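You operate a simulated robot arm through the tools that you are given. There is no shell and no other tool.

The job below is to be done with a simulated robot arm. You get a single attempt, and the scene is never put back.

TASK
Let the sealer cool, then swap its brown strip for the red one.
Fine: heat off, wait till HOT goes out; hang the brown strip on the white block; lock the red one with the yellow catch. Where these are worked on the way, their far stop is far enough and under half their travel is too little: yellow catch.

The check looks at the end state, three seconds after you hand in, the way a careful person would. Anything else that was tipped, shoved, dropped, spilled or broken makes it a failure.

THE ROBOT
A 6-joint arm with a two-finger gripper, fixed in place. Base frame: the origin is at the foot of the arm, x ahead of it, y to its left, z up; the work surface is at about z = 810. Units: mm, rad, N and s.
With the tool pointing down near the work surface it reaches from about 360 to 860 mm from the base axis. Its first joint turns from -2.897 to 2.897 rad. Payload 2.45 kg.
Tool frame: the origin (TCP) lies between the finger pads and is the grasp point; the fingertips stand 20 mm ahead of it; z points along the fingers, y is the line along which they close. The gripper opens to 140 mm. The gripper's body begins 168 mm behind the TCP.
Orientation is told as [roll, pitch, yaw] about the base's x, y, z axes, in that order, counted from this pose: with the fingers straight down and closing along the base's y, the tool's x points along the base's -x, its y along +y and its z along -z.

THE INTERFACE
- The arm moves only by the tool move_arm. Its argument "moves" is one flat list of numbers, 7 for each row, row after row: the turn, a rotation vector about the base's x, y, z in rad, then the shift along the base's x, y, z in mm, then the gripper command, from -1 (shut) to 1 (fully open), values between in proportion. In form: [rx, ry, rz, tx, ty, tz, hand, rx, ry, rz, tx, ty, tz, hand, ...]. A call has 1 to 20 rows; each row is the pose to reach, as a shift and turn from the pose commanded when the call began. Each row takes 0.2 s and may step no farther than 50 mm and 0.15 rad from the row before; otherwise, or with a gripper value out of range, the whole call is refused. Where a pose cannot be reached the arm comes as near as it can. A force on the tool above 40 N (or 10 N above the force at the start of the call, whichever is more), or a blocked arm, ends the call early, and 0.2 s more pass. The fingers move at their own pace (about 45 mm/s each) and stop on an object; they squeeze with about 23 N. The grip force told is the motor's: it shows also when the fingers shut on nothing. Time passes only in rows, and 0.2 s behind the last, so rows that repeat a pose let the fingers close. The reply holds the time, the measured pose of the TCP, the force on the tool along the base axes, the opening and the grip force, in the units named above and with some noise, with the torque about the TCP (base axes, N m) and any sound that the robot's microphone picked up, and new pictures: "pictures" is both (left out), scene, wrist or none.
- Cameras (640 x 400 px; columns grow to the right, rows downward): "scene" is fixed at [414.4, 498.9, 1544.3]; the picture's right is [-0.73, -0.69, 0.00], its down [-0.49, 0.52, -0.70] and it looks along [0.48, -0.50, -0.72] (base axes); focal length 295 px, centre (320, 200). "wrist" rides on the gripper at [78, 11, -209] in the tool frame; the picture's right is [-0.14, 0.99, 0.00], its down [-0.92, -0.13, -0.37] and it looks along [-0.37, -0.05, 0.93] (tool axes); focal length 280 px, centre (320, 200). There is no depth. A picture from a camera that has moved, and an enlarged one, comes with that camera's place and axes in the base frame and with its lens. The place of the scene camera against the robot may be out by one fixed shift of up to 25 mm in any direction.
- raise_lower(by): slides the trunk up (or, below 0, down) by that many mm; the arm rides with it, the base frame stays. It gives what a move gives, with no picture.
- close_up(camera, box): a new picture of the part [left, top, right, bottom] of that camera's present view, enlarged. No time passes.
- close_job(): hands the job in; it is judged then, once.

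Nothing tells you positions but the pictures and the camera data. Unless the task says otherwise, let go and move clear before handing in.

The tools are called as a command line: name --argument value ..., lists and objects as JSON in quotes. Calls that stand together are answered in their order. move_arm: Moves the arm, as the interface text tells. Its arguments: {"type":"object","properties":{"moves":{"type":"array","items":{"type":"number"}},"pictures":{"type":"string","enum":["both","scene","wrist","none"]}},"required":["moves"]} The other tools are called the same way: raise_lower (by) slides the trunk up or down; close_up (camera, box) takes an enlarged picture of a part of a camera's view; close_job () hands the job in.

At the start:

```text
time: 0.0
eef_pos: [615.5, 108.9, 1274.2]
tool_rot: [-0.001, 0.0, 0.002]
wrist_force: [0.1, 0.3, -1.7]
torque: [0.0, 0.02, -0.03]
grip_width: 140.1
grip_force: 0.0
trunk travel left (down, up): [-100.0, 130.0]
```

scene: 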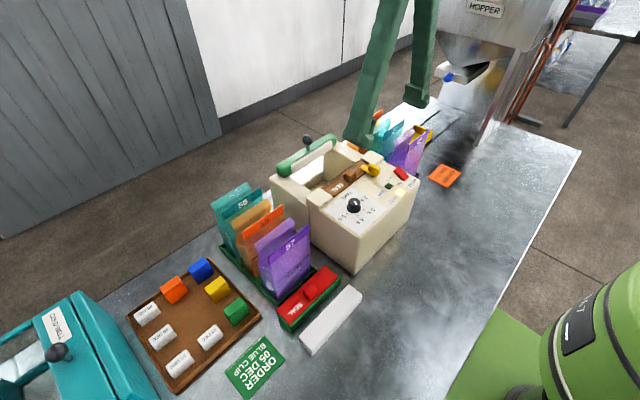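
wrist: 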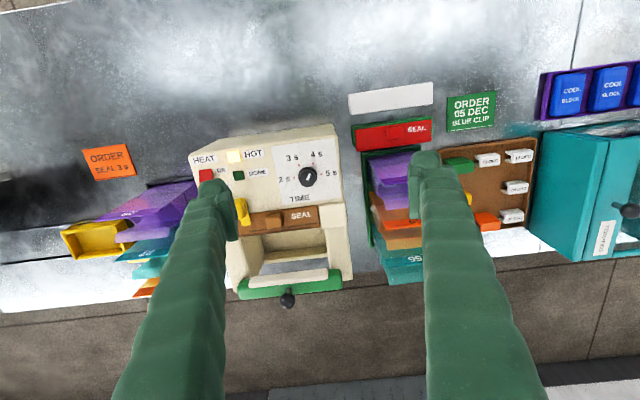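

I see a cream sealer with a HEAT switch, a HOT lamp, a dial, a brown strip with a yellow catch, a red strip in a green holder and a white block beside it. I'll take enlarged views before moving anything.

close_up --camera "scene" --box '[260, 120, 430, 270]'

close_up --camera "wrist" --box '[180, 120, 360, 310]'

close_up --camera "wrist" --box '[330, 70, 510, 200]'

close_up --camera "scene" --box '[200, 220, 380, 380]'

```text
2.67 times, centred on (345, 195) of scene
camera zoom: at [414.4, 498.9, 1544.3], right [-0.73, -0.69, 0.0], down [-0.49, 0.52, -0.7], along [0.48, -0.5, -0.72], focal length 786 px, centre (253, 213)
```

zoom: 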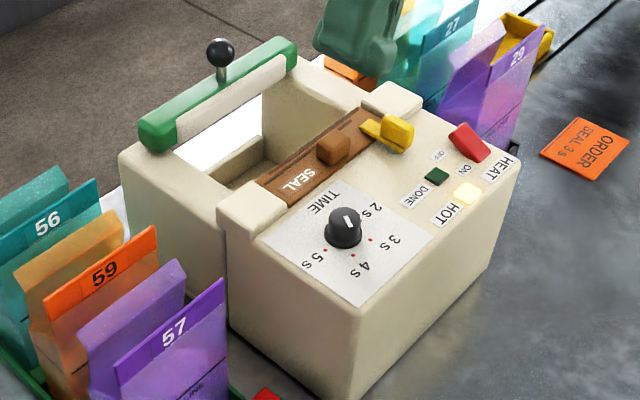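

```text
2.11 times, centred on (270, 215) of wrist
camera zoom: at [537.9, 119.3, 1483.3], right [0.14, 0.99, 0.0], down [0.92, -0.13, 0.37], along [0.37, -0.05, -0.93], focal length 590 px, centre (425, 168)
```

zoom: 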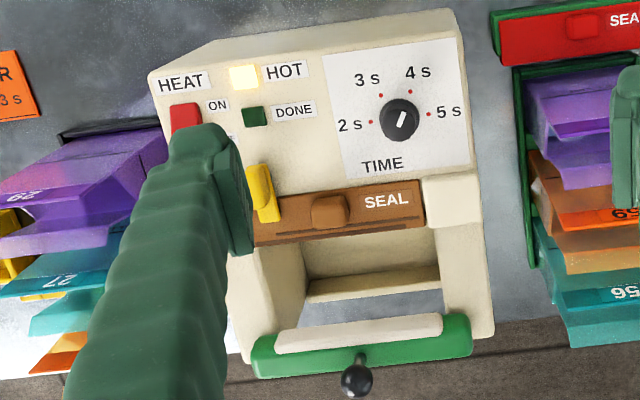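

```text
3.08 times, centred on (420, 135) of wrist
camera zoom: at [537.9, 119.3, 1483.3], right [0.14, 0.99, 0.0], down [0.92, -0.13, 0.37], along [0.37, -0.05, -0.93], focal length 863 px, centre (12, 400)
```

zoom: 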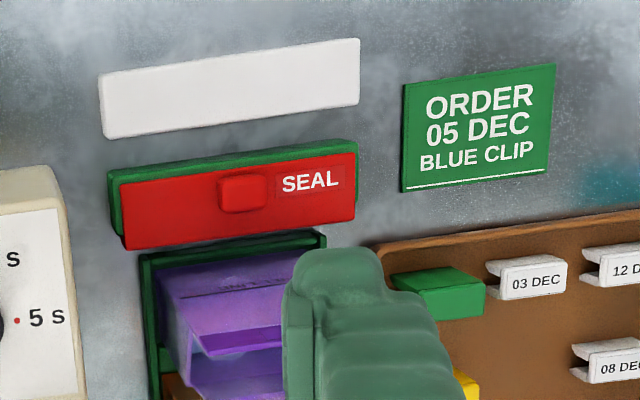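

```text
2.50 times, centred on (290, 300) of scene
camera zoom: at [414.4, 498.9, 1544.3], right [-0.73, -0.69, 0.0], down [-0.49, 0.52, -0.7], along [0.48, -0.5, -0.72], focal length 737 px, centre (395, -50)
```

zoom: 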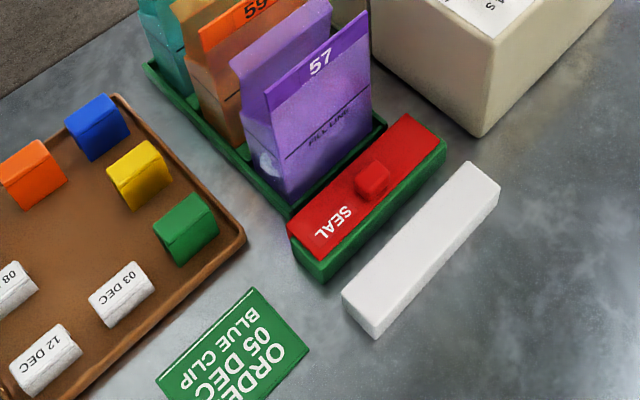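

The sealer sits at roughly x 640–900, y -100 to 120. HOT is lit and the HEAT rocker seems to be on. I'll shift the arm at a safe height to get a second wrist view for triangulation and see the rocker clearly.

move_arm --moves '[0, 0, 0, -10, -40, -20, 1, 0, 0, 0, -20, -80, -40, 1, 0, 0, 0, -30, -120, -60, 1, 0, 0, 0, -40, -160, -80, 1]' --pictures "both"

```text
time: 1.0
eef_pos: [574.9, -51.9, 1194.6]
tool_rot: [0.0, -0.001, 0.001]
wrist_force: [0.4, -0.6, -0.2]
torque: [0.04, 0.01, -0.02]
grip_width: 140.0
grip_force: 0.0
trunk travel left (down, up): [-100.0, 130.0]
camera wrist: at [497.6, -42.1, 1403.4], right [0.14, 0.99, 0.0], down [0.92, -0.13, 0.37], along [0.37, -0.05, -0.93], focal length 280 px, centre (320, 200)
```

scene: 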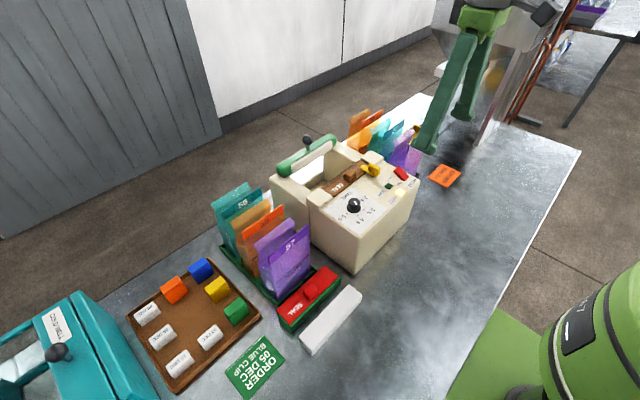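
wrist: 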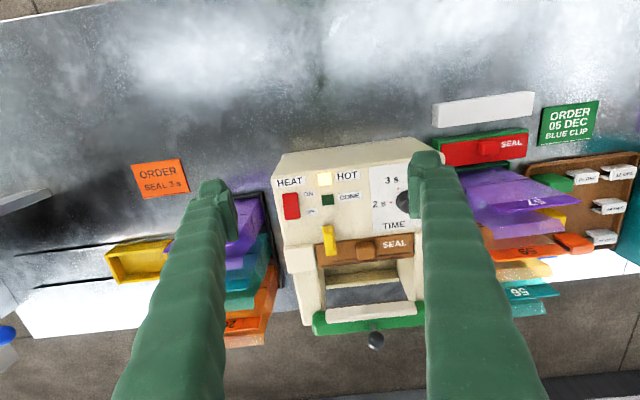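

close_up --camera "wrist" --box '[265, 140, 425, 250]'

close_up --camera "wrist" --box '[270, 220, 430, 360]'

close_up --camera "scene" --box '[330, 130, 430, 210]'

close_up --camera "wrist" --box '[420, 80, 560, 180]'

```text
3.64 times, centred on (345, 195) of wrist
camera zoom: at [497.6, -42.1, 1403.4], right [0.14, 0.99, 0.0], down [0.92, -0.13, 0.37], along [0.37, -0.05, -0.93], focal length 1020 px, centre (229, 218)
```

zoom: 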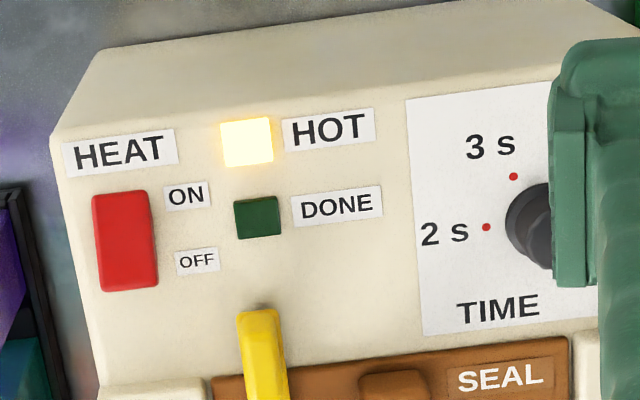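

```text
2.86 times, centred on (350, 290) of wrist
camera zoom: at [497.6, -42.1, 1403.4], right [0.14, 0.99, 0.0], down [0.92, -0.13, 0.37], along [0.37, -0.05, -0.93], focal length 801 px, centre (234, -57)
```

zoom: 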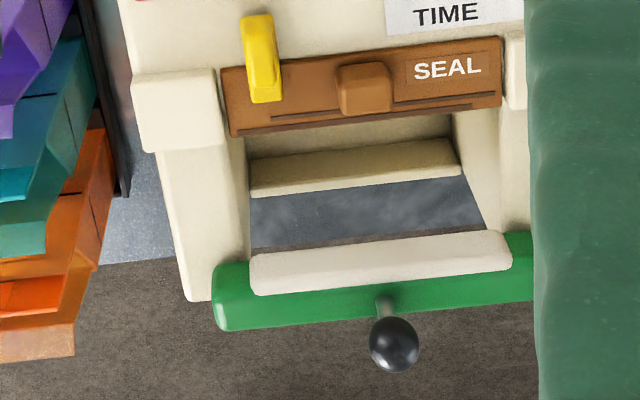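

```text
5.00 times, centred on (380, 170) of scene
camera zoom: at [414.4, 498.9, 1544.3], right [-0.73, -0.69, 0.0], down [-0.49, 0.52, -0.7], along [0.48, -0.5, -0.72], focal length 1475 px, centre (20, 350)
```

zoom: 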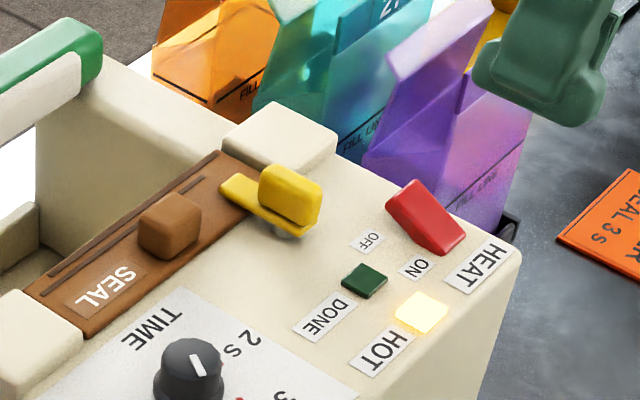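

```text
4.00 times, centred on (490, 130) of wrist
camera zoom: at [497.6, -42.1, 1403.4], right [0.14, 0.99, 0.0], down [0.92, -0.13, 0.37], along [0.37, -0.05, -0.93], focal length 1122 px, centre (-360, 480)
```

zoom: 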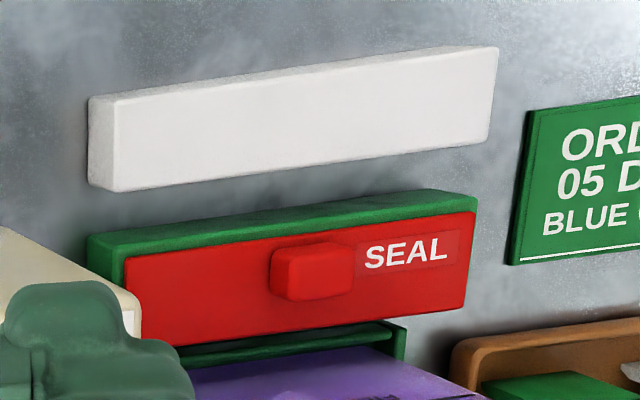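

The panel top comes out at about z 975. The rocker's OFF end (the raised end, far side) is near x 683, y -114, and HOT is lit. I'll close the fingers and hover above the OFF end.

move_arm --moves '[0, 0, 0, 20, -10, -20, -1, 0, 0, 0, 40, -20, -40, -1, 0, 0, 0, 60, -30, -60, -1, 0, 0, 0, 80, -40, -80, -1, 0, 0, 0, 100, -50, -100, -1, 0, 0, 0, 119, -63, -120, -1, 0, 0, 0, 119, -63, -134, -1, 0, 0, 0, 119, -63, -134, -1, 0, 0, 0, 119, -63, -134, -1]' --pictures "both"

```text
time: 3.0
eef_pos: [695.9, -114.6, 1060.6]
tool_rot: [0.0, 0.001, 0.002]
wrist_force: [0.3, 0.7, 0.2]
torque: [0.01, 0.04, -0.02]
grip_width: 0.1
grip_force: 22.9
trunk travel left (down, up): [-100.0, 130.0]
camera wrist: at [617.5, -104.1, 1269.5], right [0.14, 0.99, 0.0], down [0.92, -0.13, 0.37], along [0.36, -0.05, -0.93], focal length 280 px, centre (320, 200)
```

scene: 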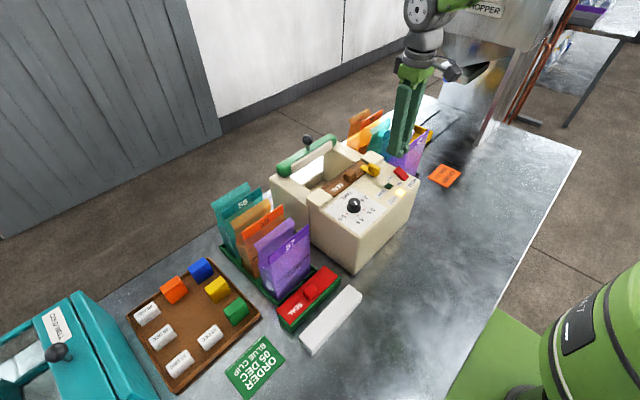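
wrist: 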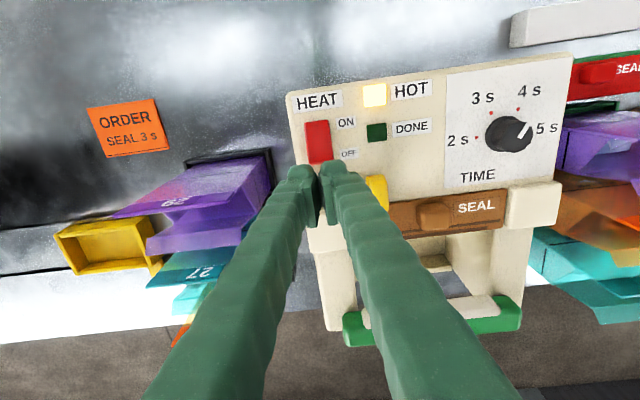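

The fingers hover just beyond the rocker. I'll enlarge this view to place the rocker accurately before pressing.

close_up --camera "wrist" --box '[280, 70, 440, 190]'

close_up --camera "wrist" --box '[370, 160, 570, 300]'

```text
3.33 times, centred on (360, 130) of wrist
camera zoom: at [617.5, -104.1, 1269.5], right [0.14, 0.99, 0.0], down [0.92, -0.13, 0.37], along [0.36, -0.05, -0.93], focal length 935 px, centre (187, 433)
```

zoom: 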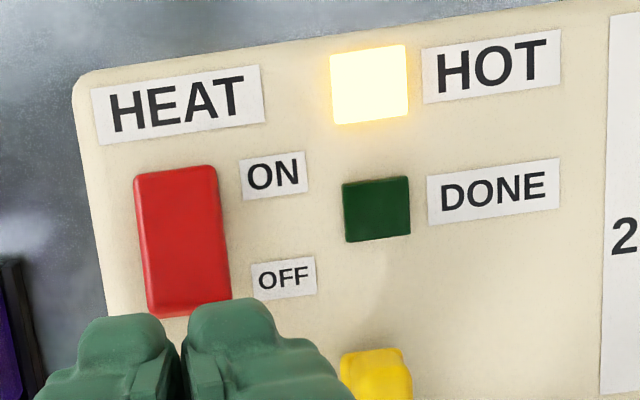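

```text
2.86 times, centred on (470, 230) of wrist
camera zoom: at [617.5, -104.1, 1269.5], right [0.14, 0.99, 0.0], down [0.92, -0.13, 0.37], along [0.36, -0.05, -0.93], focal length 801 px, centre (-109, 114)
```

zoom: 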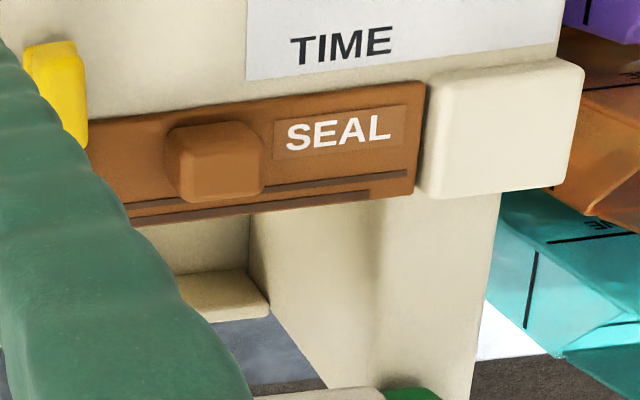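

The rocker's raised OFF end is at about x 685, y -113, z 993. I'll press it down slowly with the fingertips and then lift.

move_arm --moves '[0, 0, 0, -3, 0, -20, -1, 0, 0, 0, -3, 0, -38, -1, 0, 0, 0, -3, 0, -44, -1, 0, 0, 0, -3, 0, -48, -1, 0, 0, 0, -3, 0, -52, -1, 0, 0, 0, -3, 0, -55, -1, 0, 0, 0, -3, 0, -58, -1, 0, 0, 0, -3, 0, -60, -1, 0, 0, 0, -3, 0, -62, -1, 0, 0, 0, -3, 0, -62, -1]' --pictures "both"

```text
time: 4.5
eef_pos: [692.7, -113.5, 1011.5]
tool_rot: [-0.001, -0.009, 0.001]
wrist_force: [-5.2, 1.1, 20.6]
torque: [0.03, 0.2, -0.02]
grip_width: 6.3
grip_force: 28.9
trunk travel left (down, up): [-100.0, 130.0]
stopped in row 7: the force on the tool passed its limit at 44 N (the readings are from after the stop); the commanded pose is now the measured one
camera wrist: at [613.6, -103.9, 1219.9], right [0.14, 0.99, 0.0], down [0.92, -0.13, 0.38], along [0.37, -0.05, -0.93], focal length 280 px, centre (320, 200)
```

scene: 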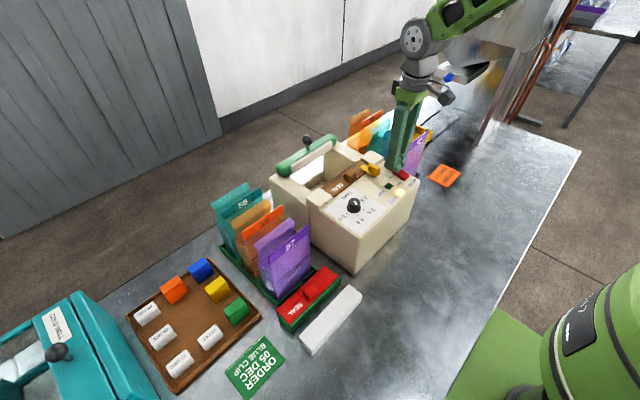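
wrist: 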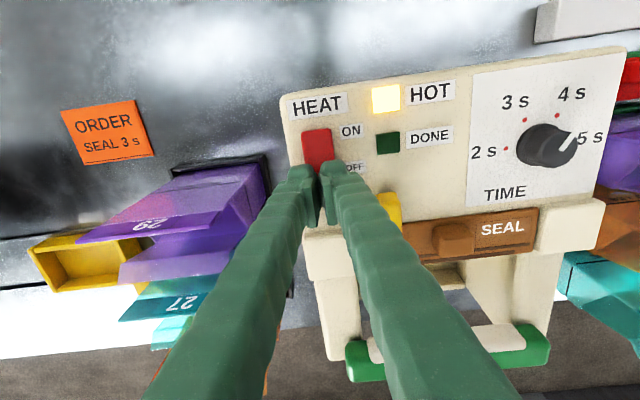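

The press stopped at the force limit with the tips at about z 991. I'll check whether the rocker moved at all.

close_up --camera "wrist" --box '[270, 70, 430, 210]'

close_up --camera "scene" --box '[360, 130, 440, 210]'

```text
2.86 times, centred on (350, 140) of wrist
camera zoom: at [613.6, -103.9, 1219.9], right [0.14, 0.99, 0.0], down [0.92, -0.13, 0.38], along [0.37, -0.05, -0.93], focal length 801 px, centre (234, 371)
```

zoom: 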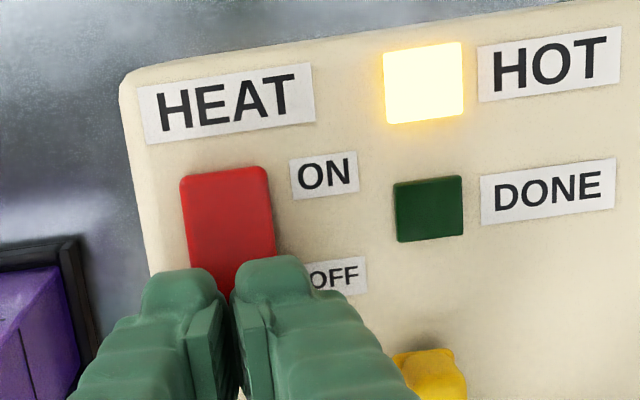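

```text
5.00 times, centred on (400, 170) of scene
camera zoom: at [414.4, 498.9, 1544.3], right [-0.73, -0.69, 0.0], down [-0.49, 0.52, -0.7], along [0.48, -0.5, -0.72], focal length 1475 px, centre (-80, 350)
```

zoom: 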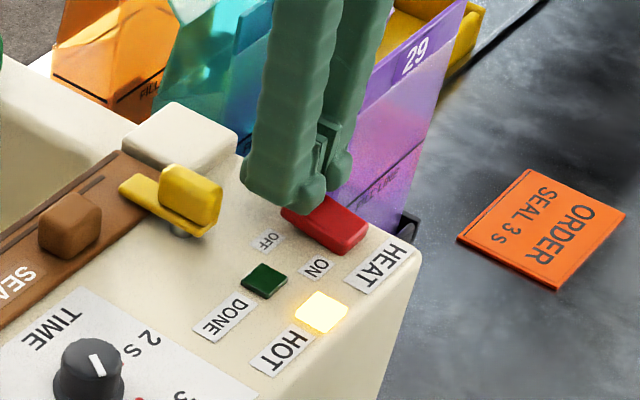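

The rocker hasn't moved and the fingers are being wedged apart. I'll lift slightly, shift so one finger bears on it squarely, and press again more slowly.

move_arm --moves '[0, 0, 0, 0, 0, 8, -1, 0, 0, 0, 0, 0, 12, -1, 0, 0, 0, -2, 7, 12, -1, 0, 0, 0, -2, 7, 12, -1, 0, 0, 0, -2, 7, 6, -1, 0, 0, 0, -2, 7, 3, -1, 0, 0, 0, -2, 7, 2, -1, 0, 0, 0, -2, 7, 1, -1, 0, 0, 0, -2, 7, 0, -1, 0, 0, 0, -2, 7, -1, -1, 0, 0, 0, -2, 7, -2, -1, 0, 0, 0, -2, 7, -3, -1, 0, 0, 0, -2, 7, -4, -1, 0, 0, 0, -2, 7, -5, -1, 0, 0, 0, -2, 7, -6, -1, 0, 0, 0, -2, 7, -7, -1, 0, 0, 0, -2, 7, -8, -1, 0, 0, 0, -2, 7, -9, -1, 0, 0, 0, -2, 7, -10, -1, 0, 0, 0, -2, 7, -11, -1]' --pictures "both"

```text
time: 6.9
eef_pos: [692.5, -107.3, 1013.6]
tool_rot: [-0.005, -0.014, 0.001]
wrist_force: [-4.9, 0.9, 18.6]
torque: [0.0, 0.18, -0.01]
grip_width: 6.0
grip_force: 29.4
trunk travel left (down, up): [-100.0, 130.0]
stopped in row 12: the force on the tool passed its limit at 42 N (the readings are from after the stop); the commanded pose is now the measured one
camera wrist: at [612.7, -96.9, 1219.5], right [0.14, 0.99, 0.0], down [0.92, -0.12, 0.38], along [0.38, -0.05, -0.92], focal length 280 px, centre (320, 200)
```

scene: 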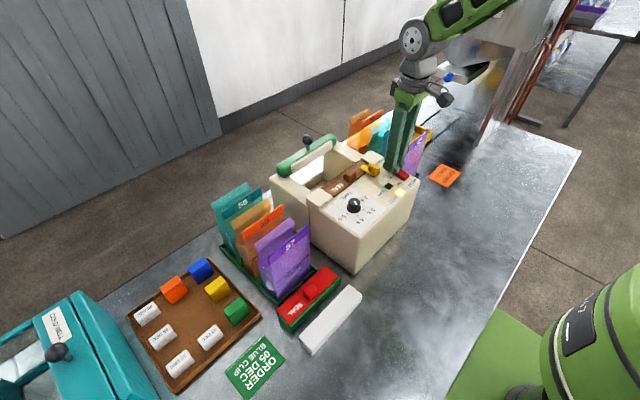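
wrist: 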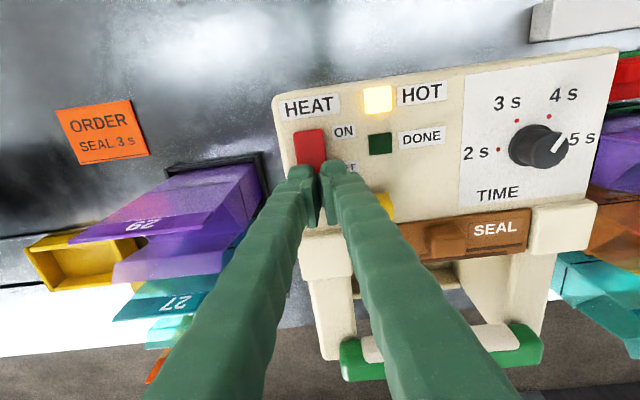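

The limit tripped again at about 42 N. I'll lift clear and check whether the rocker tilted or something else is being touched.

move_arm --moves '[0, 0, 0, 0, 0, 15, -1, 0, 0, 0, 0, 0, 45, -1, 0, 0, 0, -20, -7, 70, -1]' --pictures "both"

close_up --camera "wrist" --box '[280, 70, 440, 190]'

close_up --camera "scene" --box '[360, 130, 440, 210]'

```text
time: 7.7
eef_pos: [673.1, -116.0, 1081.3]
tool_rot: [-0.002, -0.011, 0.002]
wrist_force: [0.0, -0.2, 0.7]
torque: [-0.01, -0.09, 0.03]
grip_width: 0.2
grip_force: 29.4
trunk travel left (down, up): [-100.0, 130.0]
camera wrist: at [592.5, -104.7, 1288.1], right [0.14, 0.99, 0.0], down [0.92, -0.13, 0.38], along [0.38, -0.05, -0.93], focal length 280 px, centre (320, 200)
```

scene: 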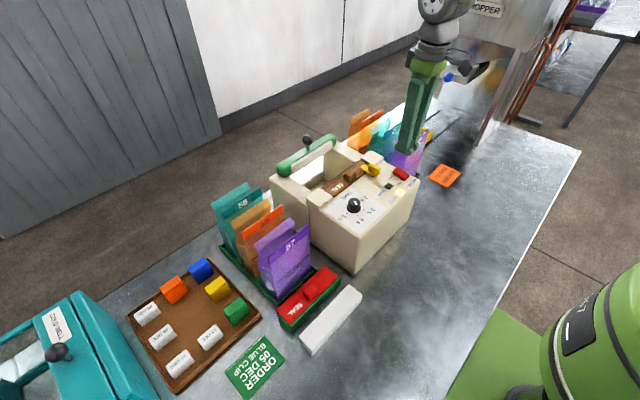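
wrist: 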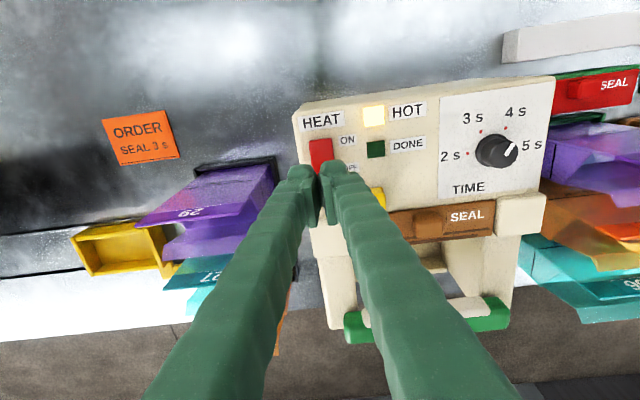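

```text
3.33 times, centred on (360, 130) of wrist
camera zoom: at [592.5, -104.7, 1288.1], right [0.14, 0.99, 0.0], down [0.92, -0.13, 0.38], along [0.38, -0.05, -0.93], focal length 935 px, centre (187, 433)
```

zoom: 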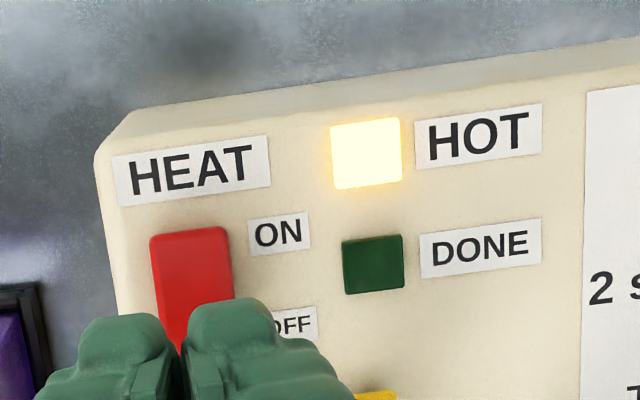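

```text
5.00 times, centred on (400, 170) of scene
camera zoom: at [414.4, 498.9, 1544.3], right [-0.73, -0.69, 0.0], down [-0.49, 0.52, -0.7], along [0.48, -0.5, -0.72], focal length 1475 px, centre (-80, 350)
```

zoom: 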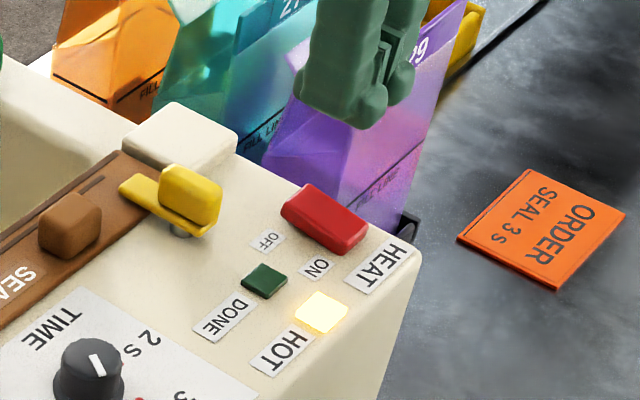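

The rocker looks different now and may have flipped. I'll open the gripper and back off for an unobstructed view of it and the lamp.

move_arm --moves '[0, 0.01, 0, -10, 15, 20, 0, 0, 0.011, 0, -20, 30, 40, 1, 0, 0.011, 0, -40, 60, 50, 1, 0, 0.011, 0, -50, 65, 50, 1, 0, 0.011, 0, -50, 65, 50, 1, 0, 0.011, 0, -50, 65, 50, 1, 0, 0.011, 0, -50, 65, 50, 1]' --pictures "both"

close_up --camera "wrist" --box '[260, 100, 420, 220]'

close_up --camera "wrist" --box '[270, 200, 430, 320]'

close_up --camera "scene" --box '[370, 140, 430, 190]'

```text
time: 9.3
eef_pos: [623.3, -50.5, 1128.4]
tool_rot: [-0.003, -0.001, 0.001]
wrist_force: [-0.5, -0.6, -0.6]
torque: [0.02, 0.0, -0.01]
grip_width: 139.9
grip_force: 0.2
trunk travel left (down, up): [-100.0, 130.0]
camera wrist: at [545.9, -39.8, 1337.6], right [0.14, 0.99, 0.0], down [0.92, -0.13, 0.37], along [0.36, -0.05, -0.93], focal length 280 px, centre (320, 200)
```

scene: 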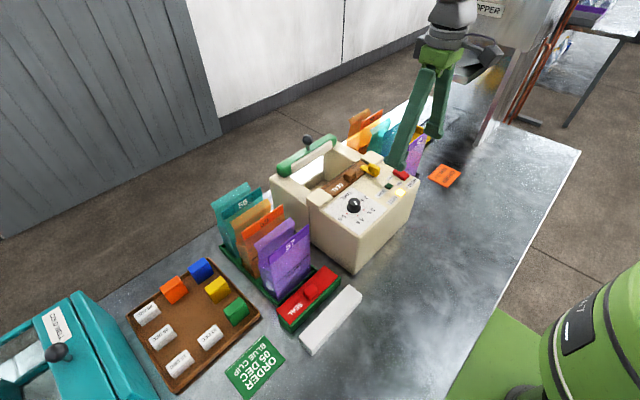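
wrist: 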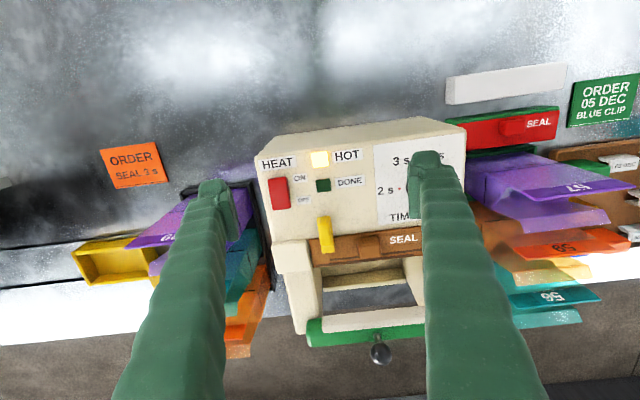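

```text
3.33 times, centred on (340, 160) of wrist
camera zoom: at [545.9, -39.8, 1337.6], right [0.14, 0.99, 0.0], down [0.92, -0.13, 0.37], along [0.36, -0.05, -0.93], focal length 935 px, centre (253, 333)
```

zoom: 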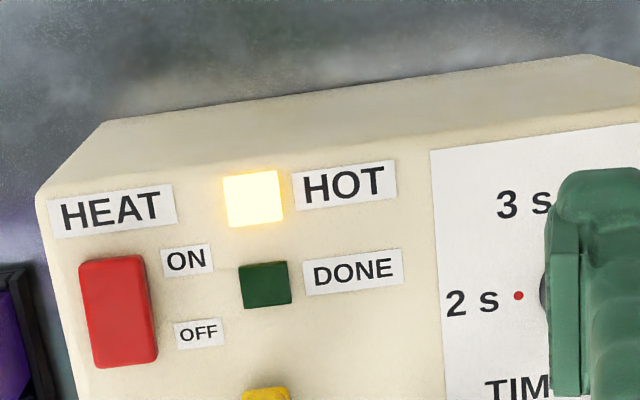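

```text
3.33 times, centred on (350, 260) of wrist
camera zoom: at [545.9, -39.8, 1337.6], right [0.14, 0.99, 0.0], down [0.92, -0.13, 0.37], along [0.36, -0.05, -0.93], focal length 935 px, centre (220, 0)
```

zoom: 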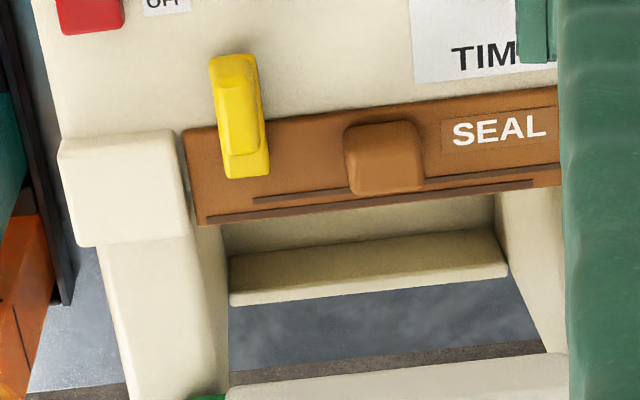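

```text
8.00 times, centred on (400, 165) of scene
camera zoom: at [414.4, 498.9, 1544.3], right [-0.73, -0.69, 0.0], down [-0.49, 0.52, -0.7], along [0.48, -0.5, -0.72], focal length 2360 px, centre (-320, 480)
```

zoom: 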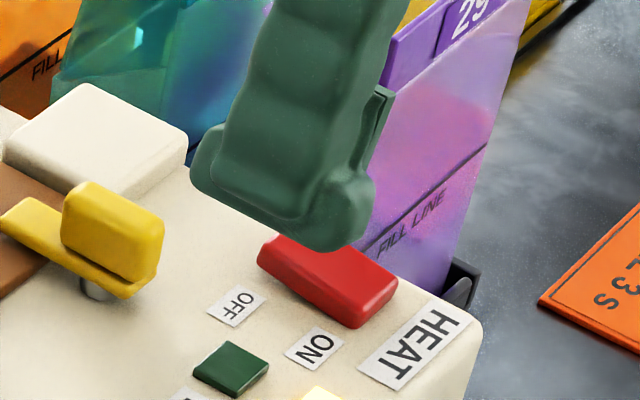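

The rocker's ON end now looks raised. I'll take the same scene crop as at the start to compare it directly.

close_up --camera "scene" --box '[330, 130, 430, 210]'

close_up --camera "wrist" --box '[255, 150, 345, 220]'

```text
5.00 times, centred on (380, 170) of scene
camera zoom: at [414.4, 498.9, 1544.3], right [-0.73, -0.69, 0.0], down [-0.49, 0.52, -0.7], along [0.48, -0.5, -0.72], focal length 1475 px, centre (20, 350)
```

zoom: 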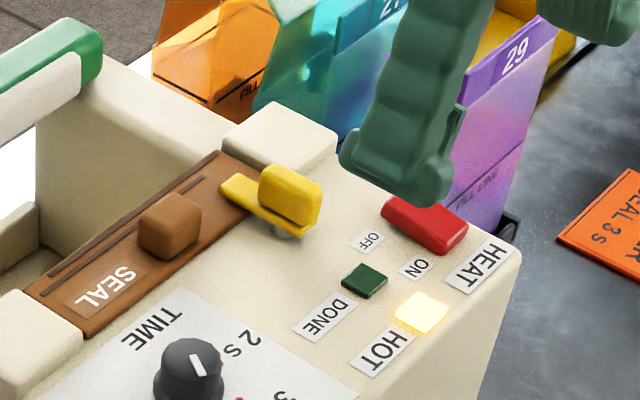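

```text
5.71 times, centred on (300, 185) of wrist
camera zoom: at [545.9, -39.8, 1337.6], right [0.14, 0.99, 0.0], down [0.92, -0.13, 0.37], along [0.36, -0.05, -0.93], focal length 1602 px, centre (434, 286)
```

zoom: 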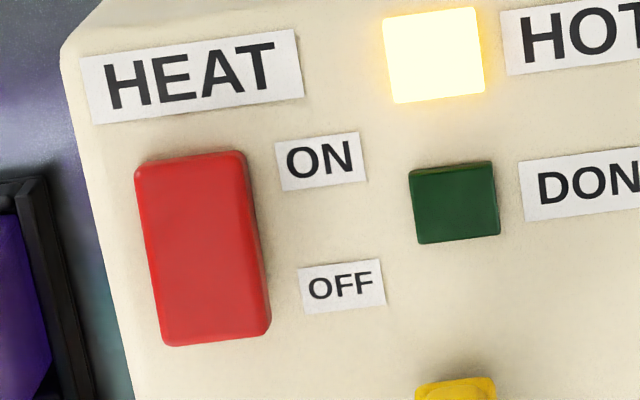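

The OFF end dropped and the ON end is raised, so the rocker is over at OFF and HOT will take time to fade. Meanwhile I'll look at the red strip on its green block to learn how a strip hangs.

move_arm --moves '[0, 0, 0, 2, 45, 0, 1, 0, 0, 0, 4, 90, 0, 1, 0, 0, 0, 6, 135, 0, 1, 0, 0, 0, 8, 180, 0, 1, 0, 0, 0, 10, 225, 0, 1, 0, 0, 0, 10, 270, -10, 1, 0, 0, 0, 10, 305, -40, 1, 0, 0, 0, 0, 305, -60, 1]' --pictures "both"

close_up --camera "wrist" --box '[220, 70, 420, 200]'

close_up --camera "scene" --box '[260, 250, 380, 360]'

```text
time: 11.1
eef_pos: [622.6, 257.0, 1069.8]
tool_rot: [-0.003, 0.001, 0.003]
wrist_force: [0.2, 0.4, -0.4]
torque: [-0.02, 0.01, 0.01]
grip_width: 139.9
grip_force: 0.1
trunk travel left (down, up): [-100.0, 130.0]
camera wrist: at [546.0, 266.5, 1277.8], right [0.14, 0.99, 0.0], down [0.92, -0.13, 0.37], along [0.36, -0.05, -0.93], focal length 280 px, centre (320, 200)
```

scene: 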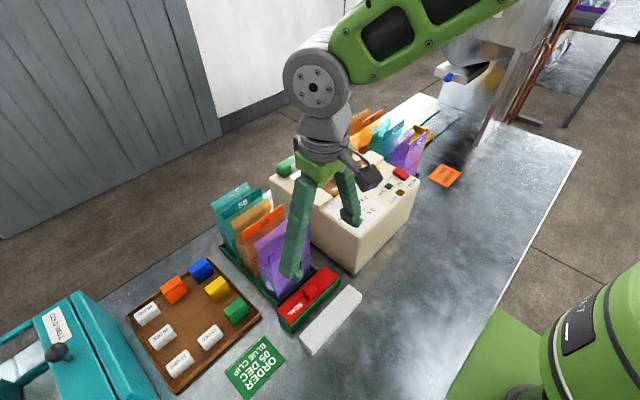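
wrist: 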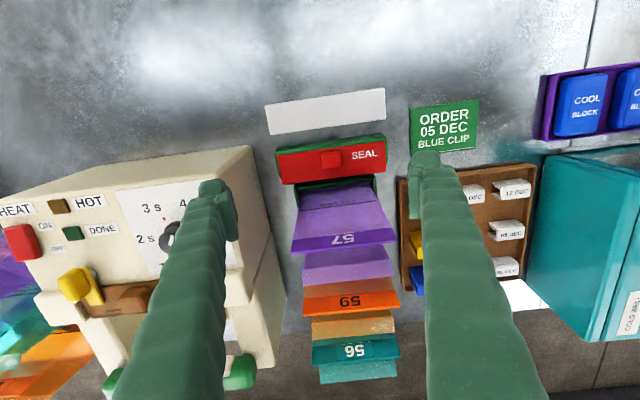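

```text
3.08 times, centred on (320, 135) of wrist
camera zoom: at [546.0, 266.5, 1277.8], right [0.14, 0.99, 0.0], down [0.92, -0.13, 0.37], along [0.36, -0.05, -0.93], focal length 863 px, centre (320, 400)
```

zoom: 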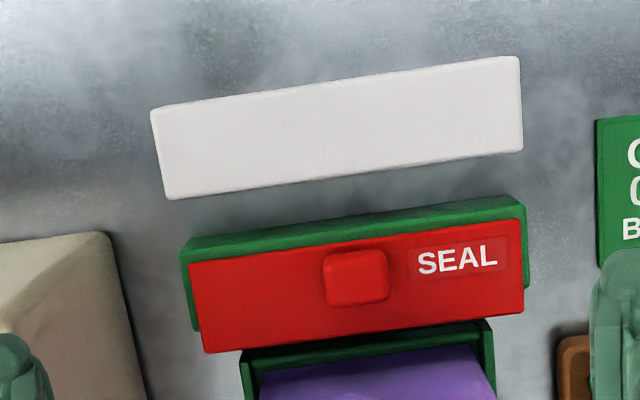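

```text
3.64 times, centred on (320, 305) of scene
camera zoom: at [414.4, 498.9, 1544.3], right [-0.73, -0.69, 0.0], down [-0.49, 0.52, -0.7], along [0.48, -0.5, -0.72], focal length 1072 px, centre (320, -182)
```

zoom: 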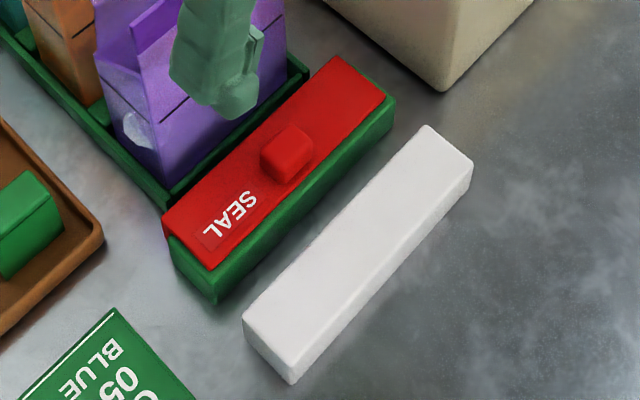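

HOT now looks out in the wrist view. The strips appear to be L-shaped, with a lip that hooks over the far (+x) edge of the block. I'll confirm the lamp and look at the catch and the strip end.

close_up --camera "wrist" --box '[0, 180, 160, 350]'

close_up --camera "scene" --box '[265, 280, 325, 335]'

close_up --camera "scene" --box '[350, 130, 430, 210]'

```text
2.35 times, centred on (80, 265) of wrist
camera zoom: at [546.0, 266.5, 1277.8], right [0.14, 0.99, 0.0], down [0.92, -0.13, 0.37], along [0.36, -0.05, -0.93], focal length 660 px, centre (885, 47)
```

zoom: 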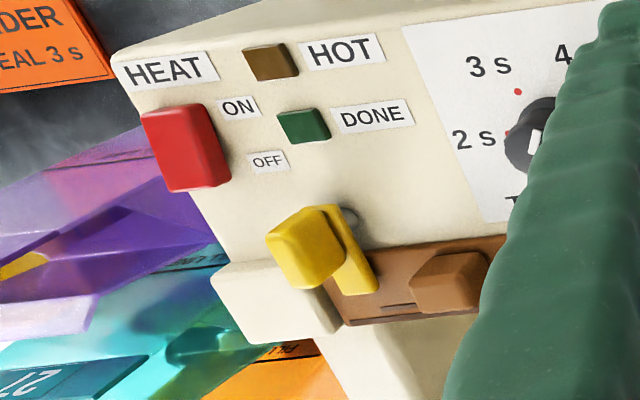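

```text
7.27 times, centred on (295, 308) of scene
camera zoom: at [414.4, 498.9, 1544.3], right [-0.73, -0.69, 0.0], down [-0.49, 0.52, -0.7], along [0.48, -0.5, -0.72], focal length 2145 px, centre (502, -582)
```

zoom: 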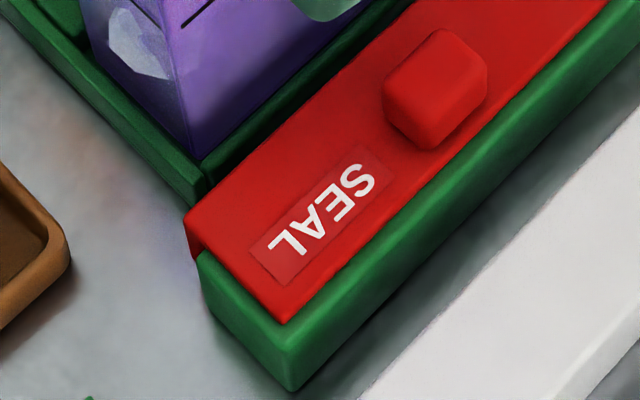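

```text
5.00 times, centred on (390, 170) of scene
camera zoom: at [414.4, 498.9, 1544.3], right [-0.73, -0.69, 0.0], down [-0.49, 0.52, -0.7], along [0.48, -0.5, -0.72], focal length 1475 px, centre (-30, 350)
```

zoom: 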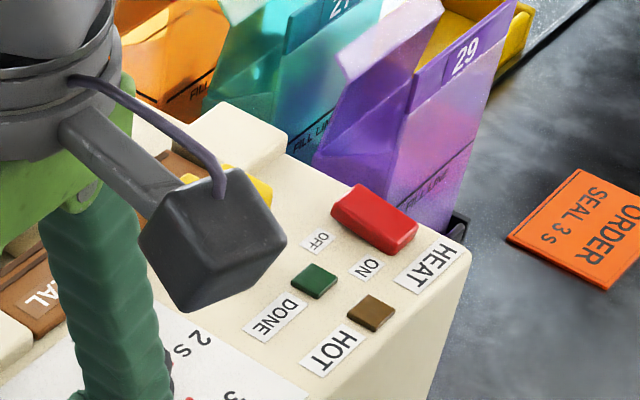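

HOT is out and the rocker is at OFF. The yellow catch is a bar with a raised tab on a grey post. I'll move over it for a close look at how it moves.

move_arm --moves '[0, 0, 0, 5, -45, 0, 1, 0, 0, 0, 10, -90, 0, 1, 0, 0, 0, 15, -135, 0, 1, 0, 0, 0, 20, -180, 0, 1, 0, 0, 0, 25, -225, 0, 1, 0, 0, 0, 35, -270, 0, 1, 0, 0, 0, 45, -308, 0, 1, 0, 0, 0, 45, -308, -10, 1]' --pictures "both"

close_up --camera "wrist" --box '[240, 140, 400, 280]'

close_up --camera "scene" --box '[335, 140, 395, 190]'

```text
time: 12.9
eef_pos: [669.3, -53.5, 1058.3]
tool_rot: [-0.004, 0.001, 0.002]
wrist_force: [0.3, -0.3, -0.6]
torque: [0.02, 0.03, 0.01]
grip_width: 139.8
grip_force: 0.0
trunk travel left (down, up): [-100.0, 130.0]
camera wrist: at [591.3, -43.2, 1267.4], right [0.14, 0.99, 0.0], down [0.92, -0.13, 0.37], along [0.36, -0.05, -0.93], focal length 280 px, centre (320, 200)
```

scene: 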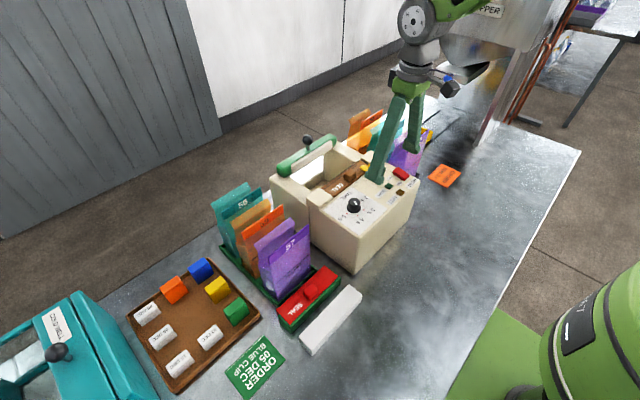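
wrist: 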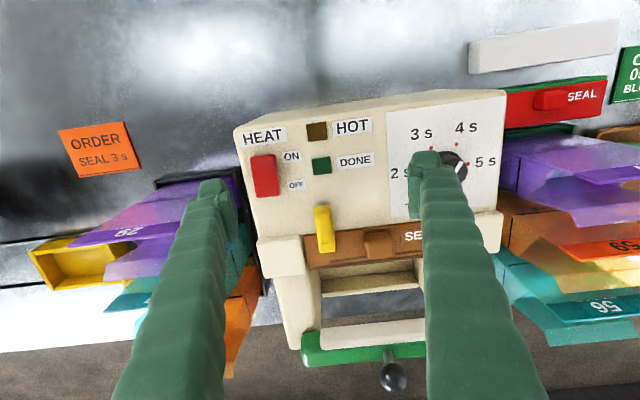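

```text
2.86 times, centred on (320, 210) of wrist
camera zoom: at [591.3, -43.2, 1267.4], right [0.14, 0.99, 0.0], down [0.92, -0.13, 0.37], along [0.36, -0.05, -0.93], focal length 801 px, centre (320, 171)
```

zoom: 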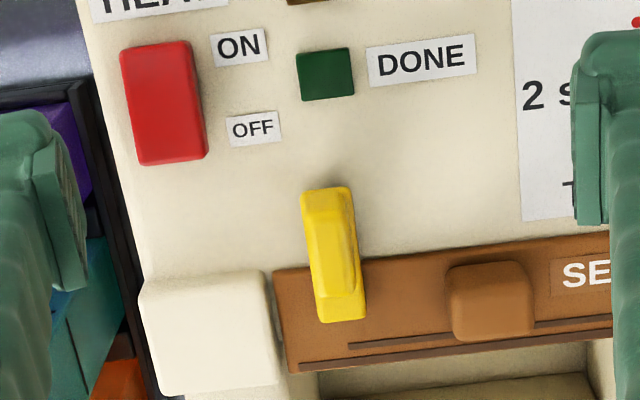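

```text
8.00 times, centred on (365, 165) of scene
camera zoom: at [414.4, 498.9, 1544.3], right [-0.73, -0.69, 0.0], down [-0.49, 0.52, -0.7], along [0.48, -0.5, -0.72], focal length 2360 px, centre (-40, 480)
```

zoom: 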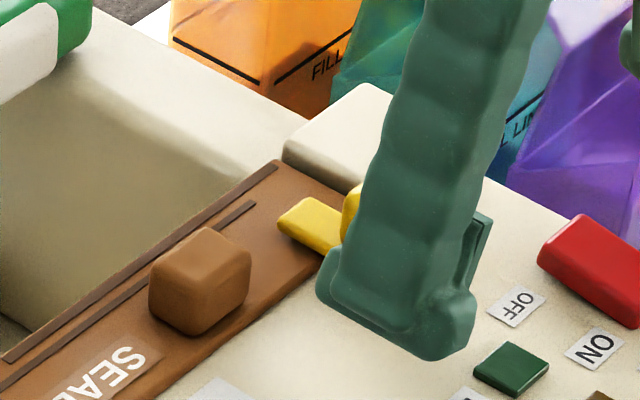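

The catch is a bar about 65 mm long with a tab on top, centred near x 726, y -58, top z about 1001. The grey post sits under the tab, so it is probably a turn-button. I'll narrow the gripper and centre over the tab, still above it.

move_arm --moves '[0, 0, 0, 10, 0, 5, -0.5, 0, 0, 0, 25, -2, 5, -0.5, 0, 0, 0, 40, -4, 5, -0.5, 0, 0, 0, 55, -4.5, 5, -0.5, 0, 0, 0, 55, -4.5, 0, -0.5, 0, 0, 0, 55, -4.5, -10, -0.5, 0, 0, 0, 55, -4.5, -14, -0.5]' --pictures "both"

close_up --camera "wrist" --box '[240, 100, 400, 220]'

close_up --camera "scene" --box '[335, 130, 415, 190]'

```text
time: 14.5
eef_pos: [723.5, -57.3, 1044.0]
tool_rot: [-0.001, 0.002, 0.002]
wrist_force: [-1.0, 0.1, 0.0]
torque: [0.02, 0.02, -0.01]
grip_width: 35.0
grip_force: 0.1
trunk travel left (down, up): [-100.0, 130.0]
camera wrist: at [646.2, -47.0, 1253.6], right [0.14, 0.99, 0.0], down [0.92, -0.13, 0.37], along [0.36, -0.05, -0.93], focal length 280 px, centre (320, 200)
```

scene: 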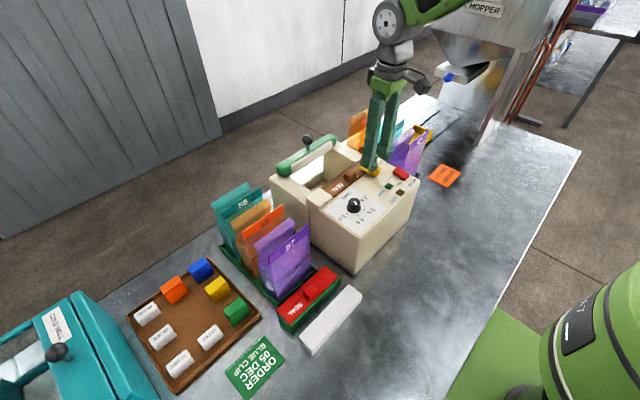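
wrist: 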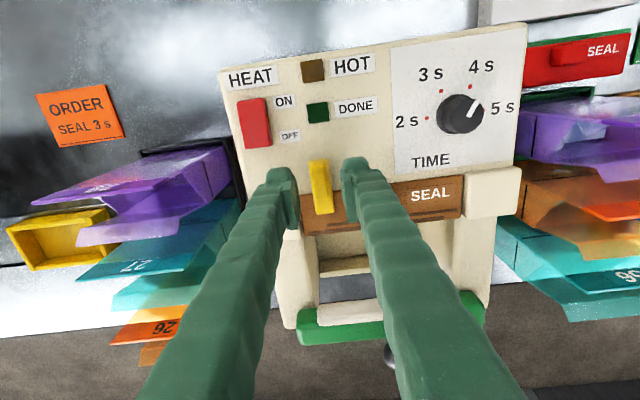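

```text
3.33 times, centred on (320, 160) of wrist
camera zoom: at [646.2, -47.0, 1253.6], right [0.14, 0.99, 0.0], down [0.92, -0.13, 0.37], along [0.36, -0.05, -0.93], focal length 935 px, centre (320, 333)
```

zoom: 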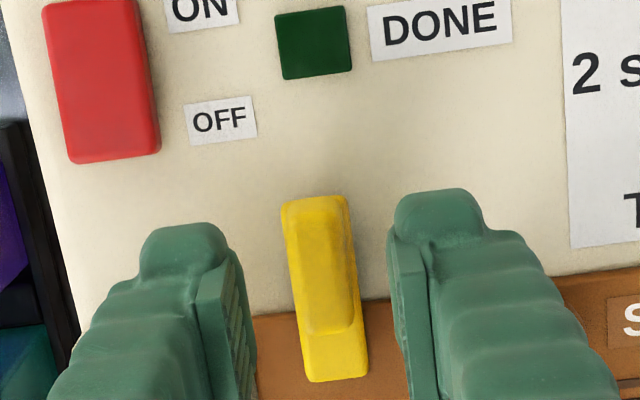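

```text
6.67 times, centred on (375, 160) of scene
camera zoom: at [414.4, 498.9, 1544.3], right [-0.73, -0.69, 0.0], down [-0.49, 0.52, -0.7], along [0.48, -0.5, -0.72], focal length 1966 px, centre (-47, 467)
```

zoom: 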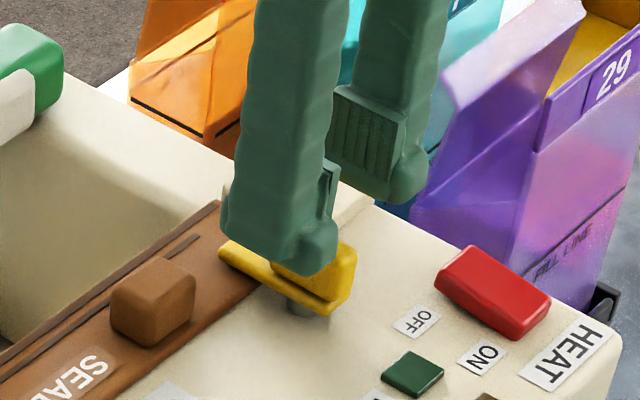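

The gripper is centred over the tab, and the post lies close to x 723, y -57, right below the gripper axis. I'll descend around the tab and close on it.

move_arm --moves '[0, 0, 0, 0, -0.5, -15, -0.53, 0, 0, 0, 0, -0.5, -26, -0.53, 0, 0, 0, 0, -0.5, -35, -0.53, 0, 0, 0, 0, -0.5, -35, -1, 0, 0, 0, 0, -0.5, -35, -1, 0, 0, 0, 0, -0.5, -35, -1]' --pictures "both"

close_up --camera "wrist" --box '[240, 100, 400, 220]'

close_up --camera "scene" --box '[335, 130, 415, 190]'

```text
time: 15.9
eef_pos: [723.8, -58.5, 1009.4]
tool_rot: [-0.003, 0.001, 0.002]
wrist_force: [-0.5, 3.2, -1.7]
torque: [0.01, -0.12, -0.01]
grip_width: 15.2
grip_force: 40.5
trunk travel left (down, up): [-100.0, 130.0]
camera wrist: at [646.1, -47.1, 1218.7], right [0.14, 0.99, 0.0], down [0.92, -0.13, 0.37], along [0.36, -0.05, -0.93], focal length 280 px, centre (320, 200)
```

scene: 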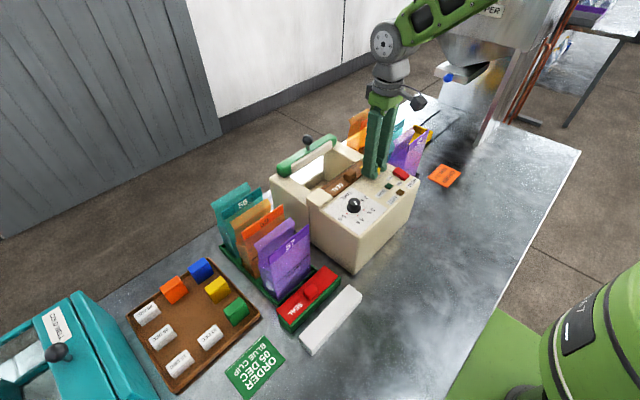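
wrist: 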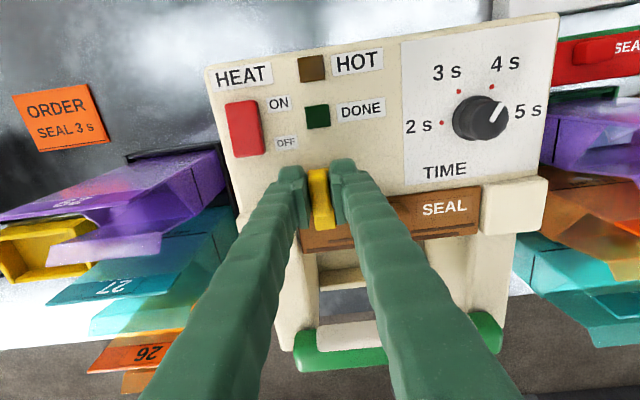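

```text
3.33 times, centred on (320, 160) of wrist
camera zoom: at [646.1, -47.1, 1218.7], right [0.14, 0.99, 0.0], down [0.92, -0.13, 0.37], along [0.36, -0.05, -0.93], focal length 935 px, centre (320, 333)
```

zoom: 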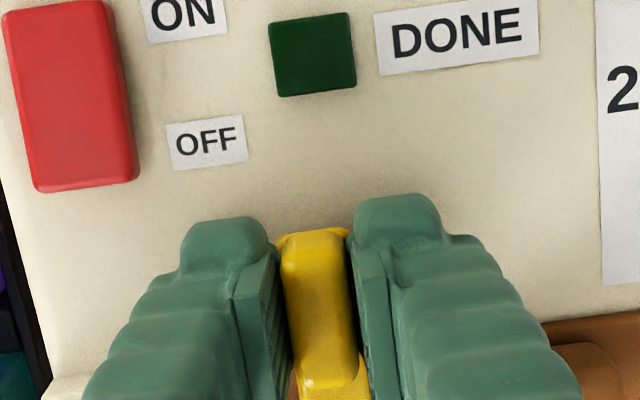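

```text
6.67 times, centred on (375, 160) of scene
camera zoom: at [414.4, 498.9, 1544.3], right [-0.73, -0.69, 0.0], down [-0.49, 0.52, -0.7], along [0.48, -0.5, -0.72], focal length 1966 px, centre (-47, 467)
```

zoom: 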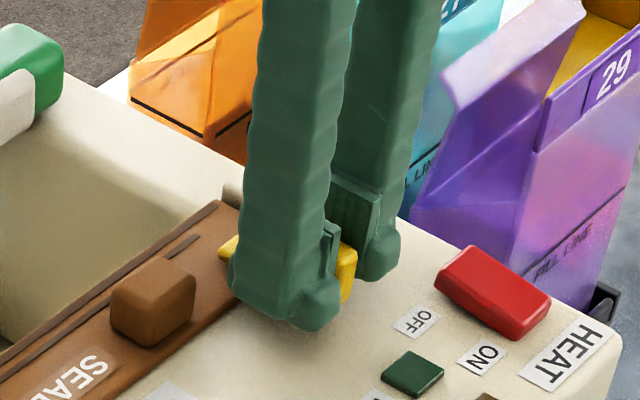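

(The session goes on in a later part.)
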